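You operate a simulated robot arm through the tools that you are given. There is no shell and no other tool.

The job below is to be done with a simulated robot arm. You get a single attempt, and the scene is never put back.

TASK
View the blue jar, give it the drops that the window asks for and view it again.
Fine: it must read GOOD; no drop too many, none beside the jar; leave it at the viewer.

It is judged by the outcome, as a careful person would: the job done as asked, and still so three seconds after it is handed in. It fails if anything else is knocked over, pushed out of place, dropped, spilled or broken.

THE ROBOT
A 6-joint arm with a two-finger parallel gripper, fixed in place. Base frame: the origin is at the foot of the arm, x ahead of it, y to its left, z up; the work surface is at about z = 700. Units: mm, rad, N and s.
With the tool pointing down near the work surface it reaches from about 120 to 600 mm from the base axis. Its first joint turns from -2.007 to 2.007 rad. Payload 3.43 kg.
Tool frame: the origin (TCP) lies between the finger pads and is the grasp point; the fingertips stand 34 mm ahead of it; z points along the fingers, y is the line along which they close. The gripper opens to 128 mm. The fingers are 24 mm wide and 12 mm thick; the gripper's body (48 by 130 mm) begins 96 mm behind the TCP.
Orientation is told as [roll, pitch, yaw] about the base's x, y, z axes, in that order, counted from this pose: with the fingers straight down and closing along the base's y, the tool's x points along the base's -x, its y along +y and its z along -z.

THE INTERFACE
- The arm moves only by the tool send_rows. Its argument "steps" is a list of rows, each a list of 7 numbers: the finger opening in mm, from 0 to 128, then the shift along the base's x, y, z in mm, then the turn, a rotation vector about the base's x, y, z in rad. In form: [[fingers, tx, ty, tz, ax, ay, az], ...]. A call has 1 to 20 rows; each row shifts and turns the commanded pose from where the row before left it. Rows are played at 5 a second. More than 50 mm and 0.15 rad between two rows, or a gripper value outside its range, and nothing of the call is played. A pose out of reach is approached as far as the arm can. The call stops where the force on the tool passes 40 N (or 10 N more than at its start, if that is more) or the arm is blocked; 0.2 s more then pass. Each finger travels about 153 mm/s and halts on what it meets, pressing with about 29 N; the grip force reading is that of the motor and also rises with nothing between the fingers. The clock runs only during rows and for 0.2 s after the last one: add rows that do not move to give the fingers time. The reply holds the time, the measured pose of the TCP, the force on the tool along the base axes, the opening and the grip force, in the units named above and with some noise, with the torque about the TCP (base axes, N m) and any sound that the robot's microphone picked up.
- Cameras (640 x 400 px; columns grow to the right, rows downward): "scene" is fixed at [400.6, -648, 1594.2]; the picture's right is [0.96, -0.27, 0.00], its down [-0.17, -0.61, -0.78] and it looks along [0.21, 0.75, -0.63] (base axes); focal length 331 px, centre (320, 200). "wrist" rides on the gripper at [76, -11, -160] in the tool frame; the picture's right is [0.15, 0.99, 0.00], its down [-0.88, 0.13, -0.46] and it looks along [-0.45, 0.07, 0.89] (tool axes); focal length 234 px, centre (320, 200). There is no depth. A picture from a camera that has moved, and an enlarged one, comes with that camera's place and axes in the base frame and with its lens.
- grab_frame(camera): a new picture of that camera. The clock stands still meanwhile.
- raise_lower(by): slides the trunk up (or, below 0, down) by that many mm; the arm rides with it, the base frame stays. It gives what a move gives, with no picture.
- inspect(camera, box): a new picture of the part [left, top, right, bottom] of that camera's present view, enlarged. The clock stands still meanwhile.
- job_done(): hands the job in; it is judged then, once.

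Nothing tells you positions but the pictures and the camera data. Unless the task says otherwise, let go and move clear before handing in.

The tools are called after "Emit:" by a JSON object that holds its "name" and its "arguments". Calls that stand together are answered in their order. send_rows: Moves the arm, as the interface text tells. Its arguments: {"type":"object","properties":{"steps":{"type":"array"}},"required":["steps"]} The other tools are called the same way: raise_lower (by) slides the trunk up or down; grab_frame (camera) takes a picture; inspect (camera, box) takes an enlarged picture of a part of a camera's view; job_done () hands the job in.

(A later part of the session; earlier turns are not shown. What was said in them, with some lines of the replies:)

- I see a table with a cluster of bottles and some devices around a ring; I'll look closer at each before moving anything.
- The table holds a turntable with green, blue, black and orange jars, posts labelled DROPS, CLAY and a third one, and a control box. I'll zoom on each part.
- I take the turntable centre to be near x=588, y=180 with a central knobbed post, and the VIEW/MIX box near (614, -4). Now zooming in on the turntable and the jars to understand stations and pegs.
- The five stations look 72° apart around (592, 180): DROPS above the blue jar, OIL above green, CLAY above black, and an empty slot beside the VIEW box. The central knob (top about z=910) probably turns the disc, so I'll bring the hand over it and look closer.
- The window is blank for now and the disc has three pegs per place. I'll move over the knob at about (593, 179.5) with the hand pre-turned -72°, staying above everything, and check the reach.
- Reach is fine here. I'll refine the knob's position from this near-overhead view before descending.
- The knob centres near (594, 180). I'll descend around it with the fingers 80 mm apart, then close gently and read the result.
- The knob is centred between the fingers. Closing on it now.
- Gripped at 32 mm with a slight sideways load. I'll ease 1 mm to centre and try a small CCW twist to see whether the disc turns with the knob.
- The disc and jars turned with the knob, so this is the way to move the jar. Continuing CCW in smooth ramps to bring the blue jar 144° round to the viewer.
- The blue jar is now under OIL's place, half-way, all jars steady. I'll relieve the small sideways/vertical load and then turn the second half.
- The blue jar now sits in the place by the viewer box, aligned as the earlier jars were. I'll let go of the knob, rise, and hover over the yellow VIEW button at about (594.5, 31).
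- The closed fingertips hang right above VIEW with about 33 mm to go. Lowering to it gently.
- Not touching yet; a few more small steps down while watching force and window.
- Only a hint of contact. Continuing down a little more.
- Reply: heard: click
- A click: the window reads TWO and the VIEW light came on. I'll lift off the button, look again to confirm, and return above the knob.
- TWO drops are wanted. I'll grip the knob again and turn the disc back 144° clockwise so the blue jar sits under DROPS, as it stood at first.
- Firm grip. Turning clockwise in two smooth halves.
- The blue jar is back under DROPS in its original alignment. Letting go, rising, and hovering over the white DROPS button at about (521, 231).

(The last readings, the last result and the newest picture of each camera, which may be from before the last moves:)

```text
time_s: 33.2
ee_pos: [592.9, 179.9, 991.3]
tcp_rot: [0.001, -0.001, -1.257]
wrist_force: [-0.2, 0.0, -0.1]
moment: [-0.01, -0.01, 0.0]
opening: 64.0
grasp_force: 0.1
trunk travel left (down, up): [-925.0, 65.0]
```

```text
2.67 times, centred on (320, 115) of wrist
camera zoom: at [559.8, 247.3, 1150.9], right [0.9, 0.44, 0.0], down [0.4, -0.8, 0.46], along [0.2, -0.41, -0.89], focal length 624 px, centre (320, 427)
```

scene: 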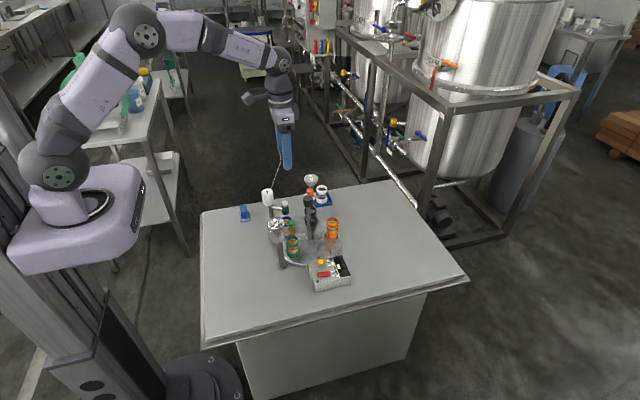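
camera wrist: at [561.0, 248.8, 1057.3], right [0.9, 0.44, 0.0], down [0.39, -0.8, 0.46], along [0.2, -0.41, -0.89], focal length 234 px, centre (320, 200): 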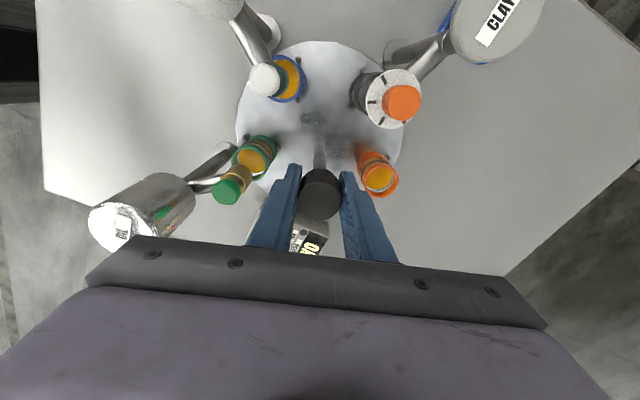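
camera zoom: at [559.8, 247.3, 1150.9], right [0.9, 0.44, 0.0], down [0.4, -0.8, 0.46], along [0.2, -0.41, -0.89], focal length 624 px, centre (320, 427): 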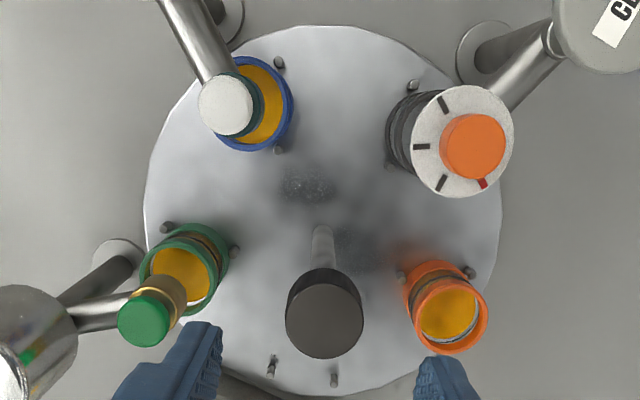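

The blue jar lines up under the spout exactly as at the start. Moving over the white button, closing the fingers, and stopping 20 mm above it.

Emit:
{"name": "send_rows", "arguments": {"steps": [[50, -23.4, 16.9, 0, 0, 0, 0], [20, -23.4, 16.8, 0, 0, 0, 0], [0, -23.4, 16.8, 0, 0, 0, 0], [0, 0, 0, 0, 0, 0, 0], [0, 0, 0, -35, 0, 0, 0], [0, 0, 0, -34, 0, 0, 0], [0, 0, 0, 0, 0, 0, 0]]}}

Emit:
{"name": "inspect", "arguments": {"camera": "scene", "box": [245, 160, 325, 230]}}

Emit:
{"name": "grab_frame", "arguments": {"camera": "wrist"}}

```text
time_s: 34.8
ee_pos: [523.0, 232.6, 923.0]
tcp_rot: [0.001, 0.0, -1.257]
wrist_force: [0.5, 0.2, 0.0]
moment: [0.01, -0.01, 0.04]
opening: 0.0
grasp_force: 29.2
trunk travel left (down, up): [-925.0, 65.0]
```

```text
5.71 times, centred on (285, 195) of scene
camera zoom: at [400.6, -648.0, 1594.2], right [0.96, -0.27, 0.0], down [-0.17, -0.61, -0.78], along [0.21, 0.75, -0.63], focal length 1892 px, centre (520, 229)
```

zoom: 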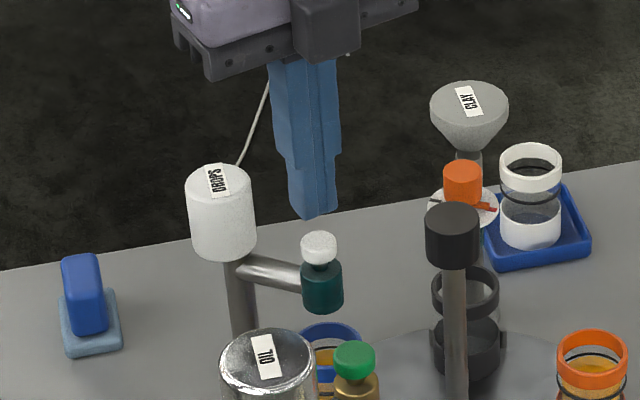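

```text
taken
camera wrist: at [489.5, 298.6, 1082.4], right [0.9, 0.44, 0.0], down [0.39, -0.8, 0.46], along [0.2, -0.41, -0.89], focal length 234 px, centre (320, 200)
```

wrist: 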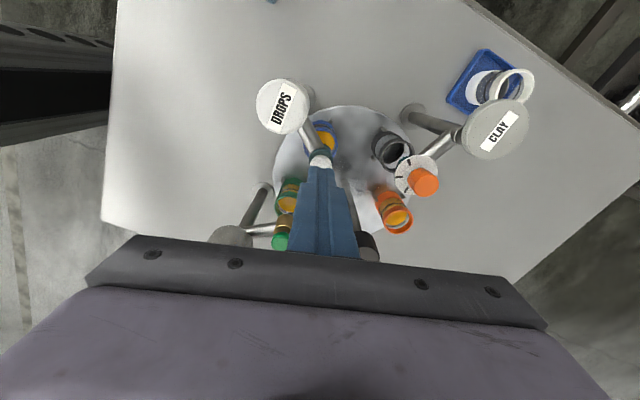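

Tips are lined up about 20 mm above the white button. Descending near it, then small steps.

Emit:
{"name": "send_rows", "arguments": {"steps": [[0, 0, 0, -10, 0, 0, 0], [0, 0, 0, -5, 0, 0, 0], [0, 0, 0, 0, 0, 0, 0]]}}

Emit:
{"name": "inspect", "arguments": {"camera": "scene", "box": [265, 185, 305, 225]}}

```text
time_s: 35.6
ee_pos: [524.4, 231.5, 908.3]
tcp_rot: [-0.001, 0.0, -1.257]
wrist_force: [0.0, -0.7, 0.7]
moment: [-0.01, 0.01, -0.02]
opening: 0.0
grasp_force: 29.1
trunk travel left (down, up): [-925.0, 65.0]
```

```text
10.00 times, centred on (285, 205) of scene
camera zoom: at [400.6, -648.0, 1594.2], right [0.96, -0.27, 0.0], down [-0.17, -0.61, -0.78], along [0.21, 0.75, -0.63], focal length 3311 px, centre (670, 150)
```

zoom: 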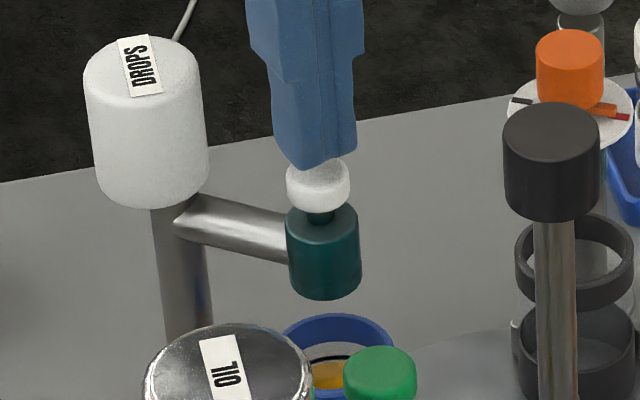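

Still a few millimetres above. Stepping down slowly in short calls so I stop at the first click.

Emit:
{"name": "send_rows", "arguments": {"steps": [[0, 0, 0, -2, 0, 0, 0], [0, 0, 0, -2, 0, 0, 0], [0, 0, 0, 0, 0, 0, 0]]}}

Emit:
{"name": "inspect", "arguments": {"camera": "scene", "box": [265, 185, 305, 225]}}

```text
time_s: 36.4
ee_pos: [524.4, 231.2, 904.0]
tcp_rot: [0.0, 0.001, -1.259]
wrist_force: [0.7, -0.2, 0.1]
moment: [0.02, 0.01, 0.02]
opening: 0.1
grasp_force: 29.0
trunk travel left (down, up): [-925.0, 65.0]
```

```text
10.00 times, centred on (285, 205) of scene
camera zoom: at [400.6, -648.0, 1594.2], right [0.96, -0.27, 0.0], down [-0.17, -0.61, -0.78], along [0.21, 0.75, -0.63], focal length 3311 px, centre (670, 150)
```

zoom: 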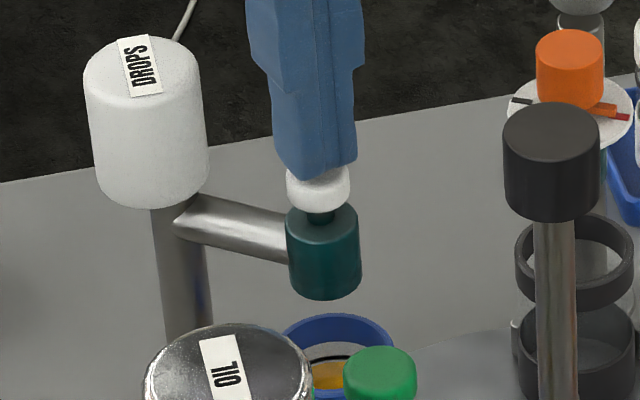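

Emit:
{"name": "send_rows", "arguments": {"steps": [[0, 0, 0, -1.5, 0, 0, 0], [0, 0, 0, -1.5, 0, 0, 0], [0, 0, 0, 0, 0, 0, 0]]}}

Emit:
{"name": "inspect", "arguments": {"camera": "scene", "box": [265, 185, 305, 225]}}

```text
time_s: 37.2
ee_pos: [525.0, 230.2, 901.0]
tcp_rot: [0.001, 0.001, -1.259]
wrist_force: [-0.5, 0.6, -0.3]
moment: [0.0, 0.0, 0.0]
opening: 0.1
grasp_force: 29.0
trunk travel left (down, up): [-925.0, 65.0]
```

```text
10.00 times, centred on (285, 205) of scene
camera zoom: at [400.6, -648.0, 1594.2], right [0.96, -0.27, 0.0], down [-0.17, -0.61, -0.78], along [0.21, 0.75, -0.63], focal length 3311 px, centre (670, 150)
```

zoom: 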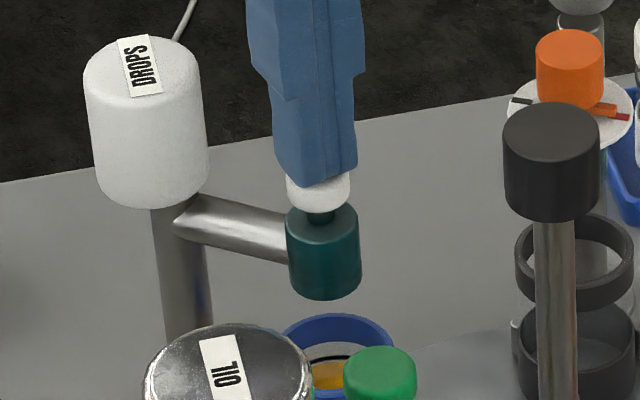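

The button has not moved yet; continuing with 1.5 mm steps.

Emit:
{"name": "send_rows", "arguments": {"steps": [[0, 0, 0, -1.5, 0, 0, 0], [0, 0, 0, -1.5, 0, 0, 0], [0, 0, 0, 0, 0, 0, 0]]}}

Emit:
{"name": "inspect", "arguments": {"camera": "scene", "box": [265, 185, 305, 225]}}

```text
time_s: 38.0
ee_pos: [523.3, 231.0, 897.3]
tcp_rot: [0.001, -0.001, -1.257]
wrist_force: [-1.3, -1.0, 1.0]
moment: [0.02, 0.03, 0.03]
opening: 0.2
grasp_force: 29.0
trunk travel left (down, up): [-925.0, 65.0]
```

```text
10.00 times, centred on (285, 205) of scene
camera zoom: at [400.6, -648.0, 1594.2], right [0.96, -0.27, 0.0], down [-0.17, -0.61, -0.78], along [0.21, 0.75, -0.63], focal length 3311 px, centre (670, 150)
```

zoom: 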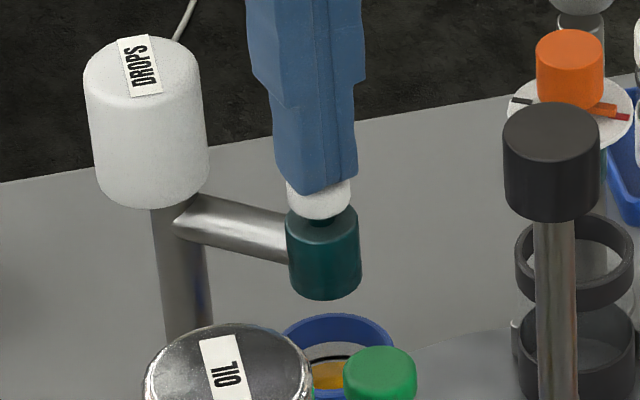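

The button has started to go down. Another small step.

Emit:
{"name": "send_rows", "arguments": {"steps": [[0, 0, 0, -1, 0, 0, 0], [0, 0, 0, 0, 0, 0, 0]]}}

Emit:
{"name": "inspect", "arguments": {"camera": "scene", "box": [265, 185, 305, 225]}}

```text
time_s: 38.6
ee_pos: [524.4, 230.7, 897.1]
tcp_rot: [0.0, 0.001, -1.26]
wrist_force: [-0.7, -0.4, 3.1]
moment: [0.04, 0.05, 0.0]
opening: 0.0
grasp_force: 29.0
trunk travel left (down, up): [-925.0, 65.0]
```

```text
10.00 times, centred on (285, 205) of scene
camera zoom: at [400.6, -648.0, 1594.2], right [0.96, -0.27, 0.0], down [-0.17, -0.61, -0.78], along [0.21, 0.75, -0.63], focal length 3311 px, centre (670, 150)
```

zoom: 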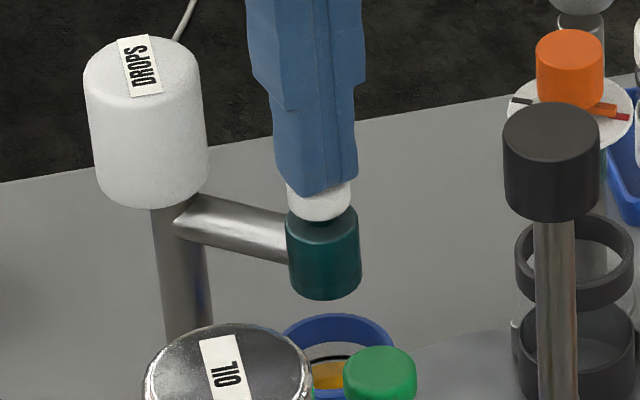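

Emit:
{"name": "send_rows", "arguments": {"steps": [[0, 0, 0, -1, 0, 0, 0], [0, 0, 0, 0, 0, 0, 0]]}}

Emit:
{"name": "inspect", "arguments": {"camera": "scene", "box": [265, 185, 305, 225]}}

```text
time_s: 39.2
ee_pos: [524.6, 229.3, 895.5]
tcp_rot: [-0.001, 0.0, -1.258]
wrist_force: [-1.1, 0.1, 1.8]
moment: [0.03, 0.03, 0.04]
opening: 0.0
grasp_force: 29.5
trunk travel left (down, up): [-925.0, 65.0]
```

```text
10.00 times, centred on (285, 205) of scene
camera zoom: at [400.6, -648.0, 1594.2], right [0.96, -0.27, 0.0], down [-0.17, -0.61, -0.78], along [0.21, 0.75, -0.63], focal length 3311 px, centre (670, 150)
```

zoom: 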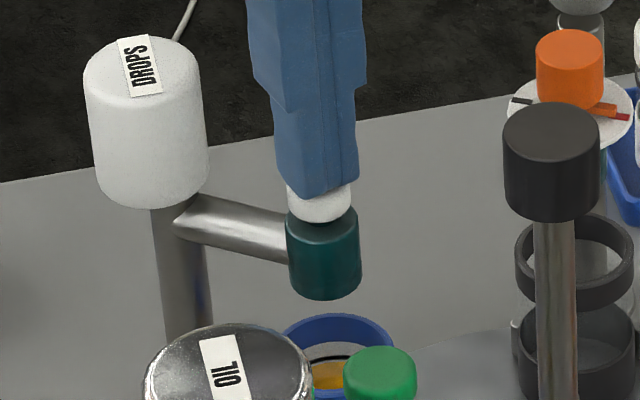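

Emit:
{"name": "send_rows", "arguments": {"steps": [[0, 0, 0, -1, 0, 0, 0], [0, 0, 0, 0, 0, 0, 0]]}}

Emit:
{"name": "inspect", "arguments": {"camera": "scene", "box": [265, 185, 305, 225]}}

```text
time_s: 39.8
ee_pos: [524.2, 229.9, 893.1]
tcp_rot: [-0.001, -0.001, -1.258]
wrist_force: [1.2, -1.1, 2.0]
moment: [-0.03, 0.0, -0.01]
opening: 0.0
grasp_force: 29.1
trunk travel left (down, up): [-925.0, 65.0]
heard: click
```

```text
10.00 times, centred on (285, 205) of scene
camera zoom: at [400.6, -648.0, 1594.2], right [0.96, -0.27, 0.0], down [-0.17, -0.61, -0.78], along [0.21, 0.75, -0.63], focal length 3311 px, centre (670, 150)
```

zoom: 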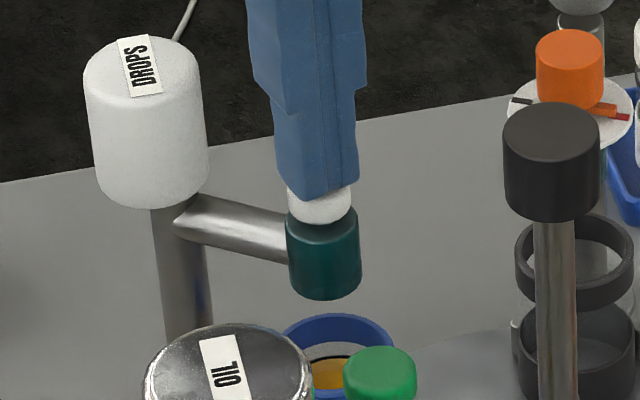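

A click: the first drop. Lifting 12 mm so the button returns fully, then checking.

Emit:
{"name": "send_rows", "arguments": {"steps": [[0, 0, 0, 6, 0, 0, 0], [0, 0, 0, 6, 0, 0, 0], [0, 0, 0, 0, 0, 0, 0], [0, 0, 0, 0, 0, 0, 0]]}}

Emit:
{"name": "inspect", "arguments": {"camera": "scene", "box": [265, 185, 305, 225]}}

Emit:
{"name": "inspect", "arguments": {"camera": "wrist", "box": [250, 70, 400, 210]}}

```text
time_s: 40.8
ee_pos: [522.4, 229.7, 906.3]
tcp_rot: [0.001, 0.001, -1.259]
wrist_force: [-0.6, -0.4, -0.8]
moment: [0.0, 0.0, -0.01]
opening: 0.1
grasp_force: 29.2
trunk travel left (down, up): [-925.0, 65.0]
```

```text
10.00 times, centred on (285, 205) of scene
camera zoom: at [400.6, -648.0, 1594.2], right [0.96, -0.27, 0.0], down [-0.17, -0.61, -0.78], along [0.21, 0.75, -0.63], focal length 3311 px, centre (670, 150)
```

zoom: 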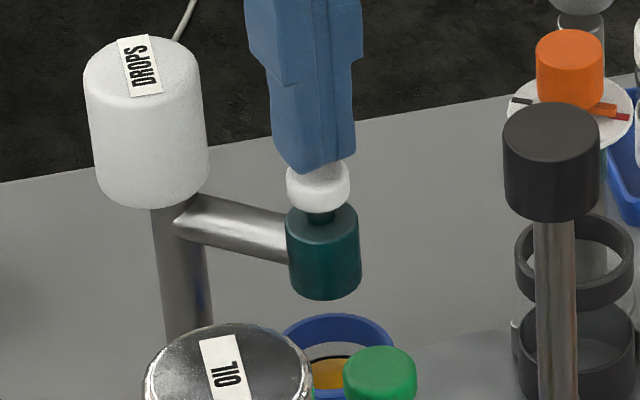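

```text
2.86 times, centred on (325, 140) of wrist
camera zoom: at [490.3, 298.0, 1065.9], right [0.9, 0.44, 0.0], down [0.4, -0.8, 0.46], along [0.2, -0.41, -0.89], focal length 669 px, centre (306, 371)
```

zoom: 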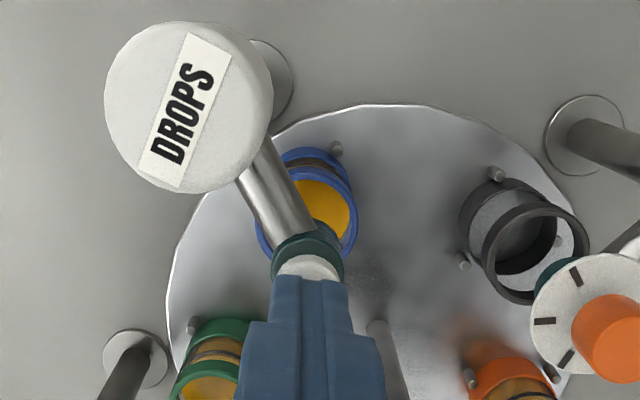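

The button is back up, nothing spilled. Second press: one smooth stroke to the same depth.

Emit:
{"name": "send_rows", "arguments": {"steps": [[0, 0, 0, -5, 0, 0, 0], [0, 0, 0, -3, 0, 0, 0], [0, 0, 0, -1.5, 0, 0, 0], [0, 0, 0, -1.5, 0, 0, 0], [0, 0, 0, -1, 0, 0, 0], [0, 0, 0, 0, 0, 0, 0]]}}

Emit:
{"name": "inspect", "arguments": {"camera": "scene", "box": [265, 185, 305, 225]}}

```text
time_s: 42.2
ee_pos: [523.1, 229.5, 895.6]
tcp_rot: [0.001, 0.0, -1.259]
wrist_force: [-0.2, 0.3, 2.6]
moment: [0.0, 0.0, 0.0]
opening: 0.0
grasp_force: 29.0
trunk travel left (down, up): [-925.0, 65.0]
heard: click
```

```text
10.00 times, centred on (285, 205) of scene
camera zoom: at [400.6, -648.0, 1594.2], right [0.96, -0.27, 0.0], down [-0.17, -0.61, -0.78], along [0.21, 0.75, -0.63], focal length 3311 px, centre (670, 150)
```

zoom: 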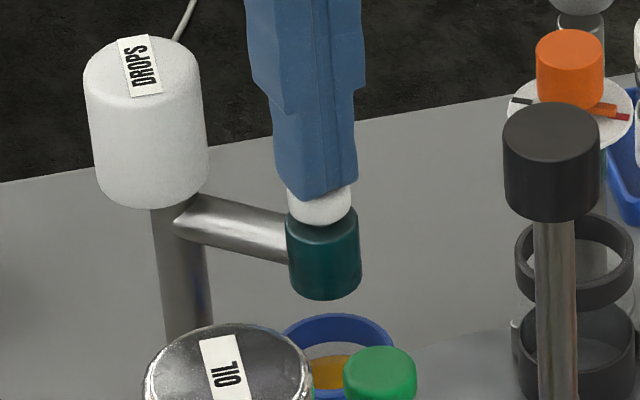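

Second click, so two drops given. Lifting away and looking at the jar before returning to the knob.

Emit:
{"name": "send_rows", "arguments": {"steps": [[0, 0, 0, 6, 0, 0, 0], [0, 0, 0, 11, 0, 0, 0], [0, 0, 0, 40, 0, 0, 0], [0, 0, 0, 40, 0, 0, 0], [20, 23.4, -16.8, 0, 0, 0, 0], [50, 23.4, -16.8, 0, 0, 0, 0], [64, 23.4, -16.9, 0, 0, 0, 0], [64, 0, 0, 0, 0, 0, 0]]}}

Emit:
{"name": "inspect", "arguments": {"camera": "scene", "box": [260, 190, 360, 290]}}

Emit:
{"name": "inspect", "arguments": {"camera": "wrist", "box": [240, 40, 400, 190]}}

```text
time_s: 44.0
ee_pos: [592.3, 179.8, 991.2]
tcp_rot: [0.0, -0.001, -1.258]
wrist_force: [0.2, -0.4, 0.4]
moment: [-0.04, 0.01, -0.01]
opening: 64.0
grasp_force: 0.1
trunk travel left (down, up): [-925.0, 65.0]
```

```text
4.00 times, centred on (310, 240) of scene
camera zoom: at [400.6, -648.0, 1594.2], right [0.96, -0.27, 0.0], down [-0.17, -0.61, -0.78], along [0.21, 0.75, -0.63], focal length 1324 px, centre (360, 40)
```

zoom: 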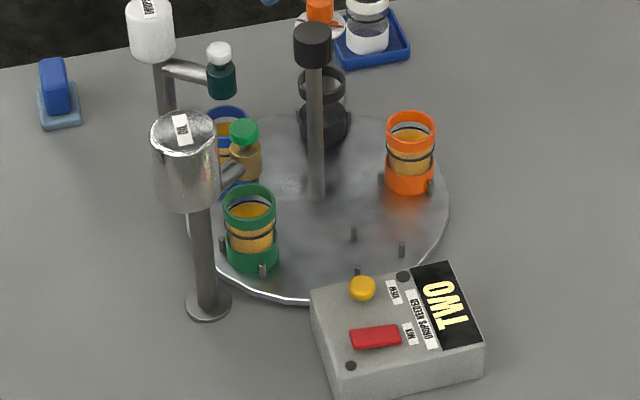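

```text
2.67 times, centred on (320, 115) of wrist
camera zoom: at [559.4, 246.6, 1151.0], right [0.9, 0.44, 0.0], down [0.4, -0.8, 0.46], along [0.2, -0.41, -0.89], focal length 624 px, centre (320, 427)
```

zoom: 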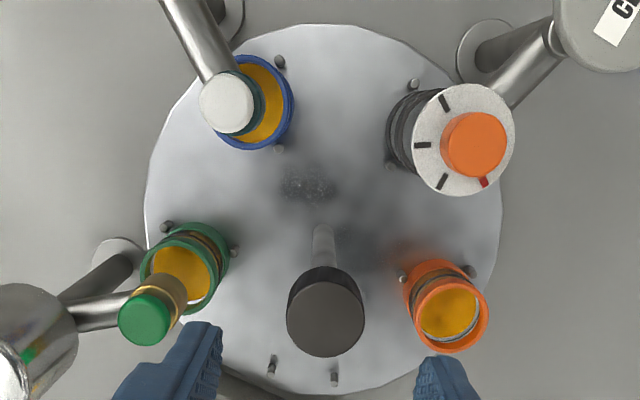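

Two drops are in, no stray drops on the disc. Gripping the knob again to bring the blue jar back to the viewer.

Emit:
{"name": "send_rows", "arguments": {"steps": [[64, 0.5, 0, -30, 0, 0, 0], [64, 0, 0, -30, 0, 0, 0], [64, 0, 0, -34, 0, 0, 0], [64, 0, 0, 0, 0, 0, 0], [40, 0, 0, 0, 0, 0, 0], [28, 0, 0, 0, 0, 0, 0], [20, 0, 0, 0, 0, 0, 0], [20, 0, 0, 0, 0, 0, 0]]}}

Emit:
{"name": "send_rows", "arguments": {"steps": [[20, 0, 0, 0, 0, 0, 0.03], [20, 0, 0, 0, 0, 0, 0.06], [20, 0, 0, 0, 0, 0, 0.09], [20, 0, 0, 0, 0, 0, 0.1], [20, 0, 0, 0, 0, 0, 0.1], [20, 0, 0, 0, 0, 0, 0.1], [20, 0, 0, 0, 0, 0, 0.1], [20, 0, 0, 0, 0, 0, 0.1], [20, 0, 0, 0, 0, 0, 0.1], [20, 0, 0, 0, 0, 0, 0.1], [20, 0, 0, 0, 0, 0, 0.1], [20, 0, 0, 0, 0, 0, 0.1], [20, 0, 0, 0, 0, 0, 0.09], [20, 0, 0, 0, 0, 0, 0.06], [20, 0, 0, 0, 0, 0, 0.0265], [20, 0, 0, 0, 0, 0, 0]]}}

Emit:
{"name": "inspect", "arguments": {"camera": "scene", "box": [260, 180, 360, 280]}}

```text
time_s: 45.8
ee_pos: [595.5, 180.5, 895.1]
tcp_rot: [0.002, -0.002, -1.258]
wrist_force: [6.4, 2.5, 2.3]
moment: [-0.14, 0.44, 0.01]
opening: 31.8
grasp_force: 44.7
trunk travel left (down, up): [-925.0, 65.0]
```

```text
time_s: 49.2
ee_pos: [595.2, 180.9, 896.4]
tcp_rot: [0.0, 0.0, 0.001]
wrist_force: [0.8, -2.9, -9.6]
moment: [0.55, -1.04, 0.01]
opening: 31.3
grasp_force: 45.5
trunk travel left (down, up): [-925.0, 65.0]
```

```text
4.00 times, centred on (310, 230) of scene
camera zoom: at [400.6, -648.0, 1594.2], right [0.96, -0.27, 0.0], down [-0.17, -0.61, -0.78], along [0.21, 0.75, -0.63], focal length 1324 px, centre (360, 80)
```

zoom: 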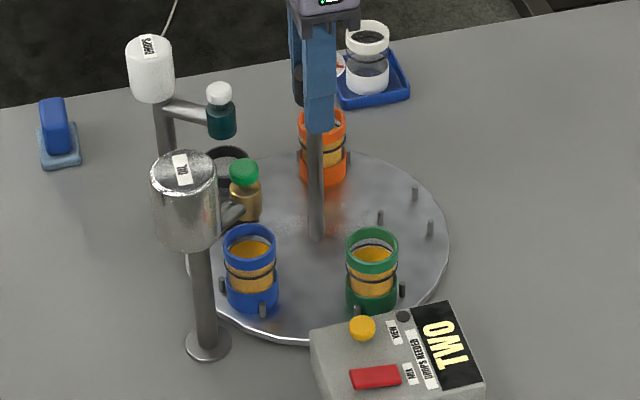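

Half-way round, all jars steady and the blue jar's level is a little higher. Turning the second half.

Emit:
{"name": "send_rows", "arguments": {"steps": [[20, 0, 0, -0.5, 0, 0, 0.03], [20, 0, 0, 0, 0, 0, 0.06], [20, 0, 0, 0, 0, 0, 0.09], [20, 0, 0, 0, 0, 0, 0.1], [20, 0, 0, 0, 0, 0, 0.1], [20, 0, 0, 0, 0, 0, 0.1], [20, 0, 0, 0, 0, 0, 0.1], [20, 0, 0, 0, 0, 0, 0.1], [20, 0, 0, 0, 0, 0, 0.1], [20, 0, 0, 0, 0, 0, 0.1], [20, 0, 0, 0, 0, 0, 0.1], [20, 0, 0, 0, 0, 0, 0.1], [20, 0, 0, 0, 0, 0, 0.09], [20, 0, 0, 0, 0, 0, 0.06], [20, 0, 0, 0, 0, 0, 0.0265], [20, 0, 0, 0, 0, 0, 0]]}}

Emit:
{"name": "inspect", "arguments": {"camera": "scene", "box": [260, 180, 360, 280]}}

```text
time_s: 52.6
ee_pos: [595.8, 179.1, 896.6]
tcp_rot: [0.001, -0.001, 1.257]
wrist_force: [-1.4, -1.3, -4.4]
moment: [-0.79, -0.02, 0.0]
opening: 31.9
grasp_force: 45.3
trunk travel left (down, up): [-925.0, 65.0]
```

```text
4.00 times, centred on (310, 230) of scene
camera zoom: at [400.6, -648.0, 1594.2], right [0.96, -0.27, 0.0], down [-0.17, -0.61, -0.78], along [0.21, 0.75, -0.63], focal length 1324 px, centre (360, 80)
```

zoom: 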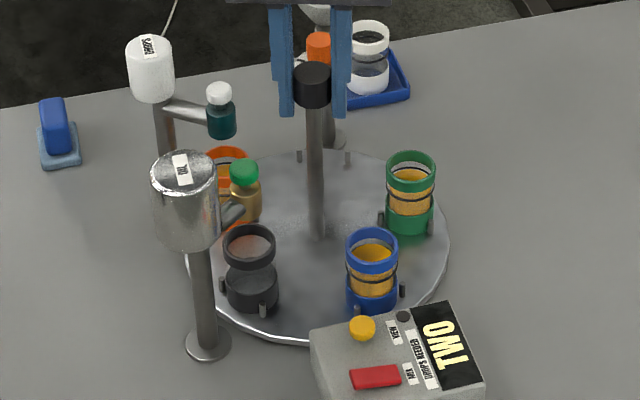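

The blue jar is back at the viewer place. Releasing the knob and going over to VIEW again.

Emit:
{"name": "send_rows", "arguments": {"steps": [[40, 0, 0, 0, 0, 0, 0], [64, 0, 0, 0, 0, 0, 0], [64, 0, 0, 0, 0, 0, 0], [64, 0, 0, 30, 0, 0, 0], [64, 0, 0, 40, 0, 0, 0], [64, 0, 0, 24, 0, 0, 0], [40, -0.2, -37, 0, 0, 0, 0], [10, -0.1, -37, 0, 0, 0, 0], [0, -0.1, -38, 0, 0, 0, 0], [0, -0.1, -38, 0, 0, 0, 0], [0, 0, 0, -40, 0, 0, 0], [0, 0, 0, -40, 0, 0, 0], [0, 0, 0, -40, 0, 0, 0], [0, 0, 0, -40, 0, 0, 0], [0, 0, 0, -20, 0, 0, 0], [0, 0, 0, 0, 0, 0, 0]]}}

Emit:
{"name": "inspect", "arguments": {"camera": "scene", "box": [270, 200, 370, 300]}}

```text
time_s: 56.0
ee_pos: [593.2, 31.4, 811.3]
tcp_rot: [0.0, 0.0, 1.255]
wrist_force: [-0.1, -0.2, 0.1]
moment: [0.0, 0.0, -0.02]
opening: 0.0
grasp_force: 29.3
trunk travel left (down, up): [-925.0, 65.0]
```

```text
4.00 times, centred on (320, 250) of scene
camera zoom: at [400.6, -648.0, 1594.2], right [0.96, -0.27, 0.0], down [-0.17, -0.61, -0.78], along [0.21, 0.75, -0.63], focal length 1324 px, centre (320, 0)
```

zoom: 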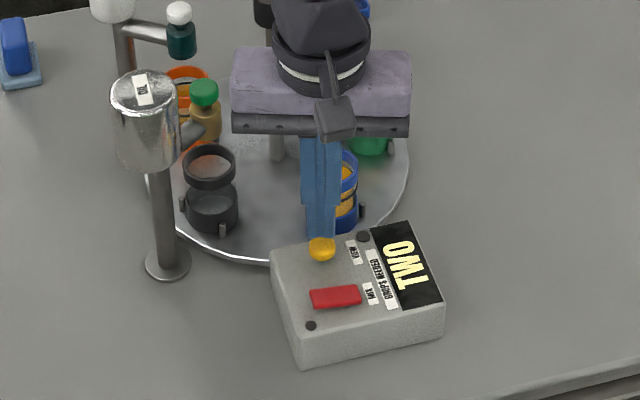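

Fingertips are just above VIEW. Pressing it to the same depth as before.

Emit:
{"name": "send_rows", "arguments": {"steps": [[0, 0, 0, -9, 0, 0, 0], [0, 0, 0, -4, 0, 0, 0], [0, 0, 0, -2, 0, 0, 0], [0, 0, 0, -1.5, 0, 0, 0], [0, 0, 0, -1.5, 0, 0, 0], [0, 0, 0, -1.5, 0, 0, 0], [0, 0, 0, 0, 0, 0, 0]]}}

Emit:
{"name": "inspect", "arguments": {"camera": "scene", "box": [290, 240, 370, 300]}}

```text
time_s: 57.6
ee_pos: [594.2, 29.5, 791.2]
tcp_rot: [-0.001, 0.0, 1.256]
wrist_force: [-0.3, 1.0, 1.9]
moment: [0.04, 0.06, 0.0]
opening: 0.2
grasp_force: 28.8
trunk travel left (down, up): [-925.0, 65.0]
heard: click
```

```text
6.67 times, centred on (330, 270) of scene
camera zoom: at [400.6, -648.0, 1594.2], right [0.96, -0.27, 0.0], down [-0.17, -0.61, -0.78], along [0.21, 0.75, -0.63], focal length 2207 px, centre (253, -267)
```

zoom: 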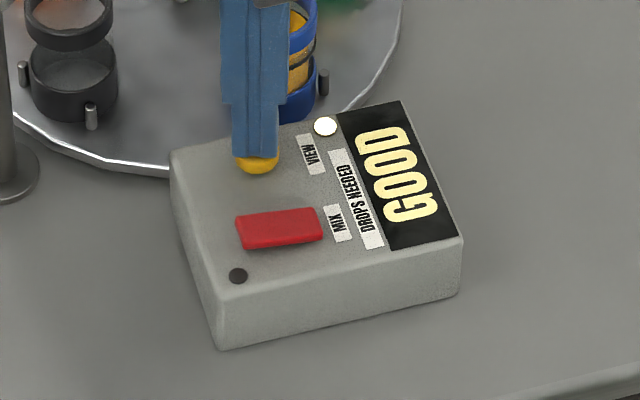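

The window reads GOOD. I'll lift straight off the button, retreat well clear, and check the scene once more.

Emit:
{"name": "send_rows", "arguments": {"steps": [[0, 0, 0, 15, 0, 0, 0], [0, 0, 0, 45, 0, 0, 0], [0, 0, 0, 45, 0, 0, 0], [0, 0, 0, 45, 0, 0, 0], [0, 0, 0, 45, 0, 0, 0], [0, 0, 0, 45, 0, 0, 0], [0, -40, -20, 20, 0, 0, 0], [0, -40, -20, 20, 0, 0, 0], [0, -40, -20, 20, 0, 0, 0], [0, 0, 0, 0, 0, 0, 0], [0, 0, 0, 0, 0, 0, 0]]}}

Emit:
{"name": "inspect", "arguments": {"camera": "scene", "box": [230, 170, 390, 300]}}

Emit:
{"name": "inspect", "arguments": {"camera": "scene", "box": [290, 225, 360, 285]}}

Emit:
{"name": "grab_frame", "arguments": {"camera": "wrist"}}

```text
time_s: 60.0
ee_pos: [473.6, -33.0, 1094.5]
tcp_rot: [0.0, 0.001, 1.256]
wrist_force: [-0.5, 0.4, 0.0]
moment: [0.0, -0.01, 0.0]
opening: 0.3
grasp_force: 29.4
trunk travel left (down, up): [-925.0, 65.0]
```

```text
3.08 times, centred on (310, 235) of scene
camera zoom: at [400.6, -648.0, 1594.2], right [0.96, -0.27, 0.0], down [-0.17, -0.61, -0.78], along [0.21, 0.75, -0.63], focal length 1019 px, centre (351, 92)
```

zoom: 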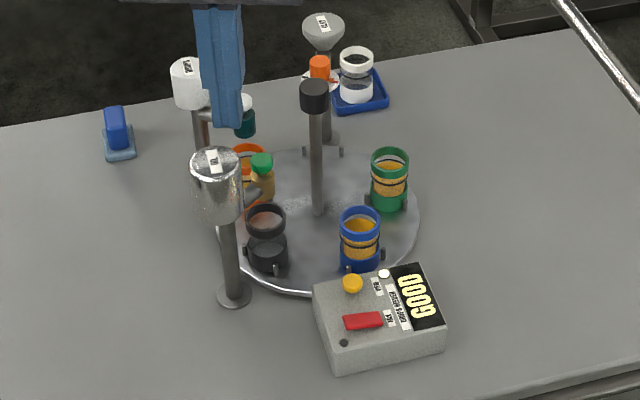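

```text
6.67 times, centred on (325, 255) of scene
camera zoom: at [400.6, -648.0, 1594.2], right [0.96, -0.27, 0.0], down [-0.17, -0.61, -0.78], along [0.21, 0.75, -0.63], focal length 2207 px, centre (287, -167)
```

zoom: 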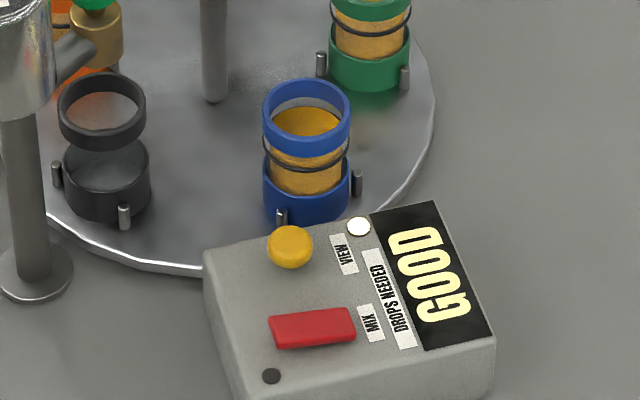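

```text
taken
camera wrist: at [461.9, -109.6, 1254.3], right [-0.99, 0.17, 0.0], down [0.15, 0.88, 0.46], along [0.08, 0.45, -0.89], focal length 234 px, centre (320, 200)
```

wrist: 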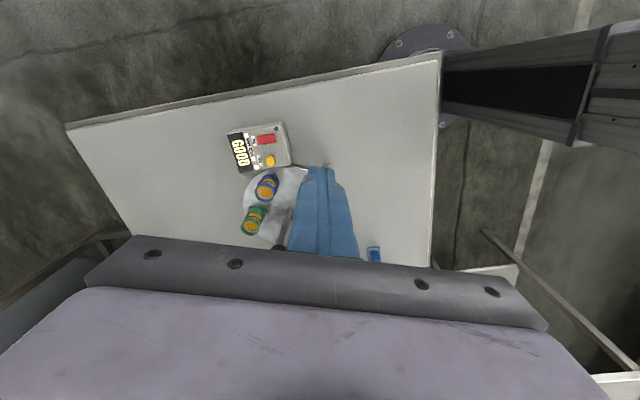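

The window reads GOOD, the blue jar stands at the viewer, nothing else has moved and the arm is clear. Handing in.

Emit:
{"name": "job_done", "arguments": {}}

```text
The job is handed in.
```

The blue jar got its two drops, and the window now reads GOOD. The first viewing asked for TWO. I heard one click for each of the two presses on DROPS, and I saw no drop beside the jar.

The jar is still at the viewer place on the turntable, and the arm is clear with its fingers empty. I turned the turntable by its central knob, so the green, orange and black jars now sit at different stations than at the start. They are still upright between their pegs. I did not press MIX.
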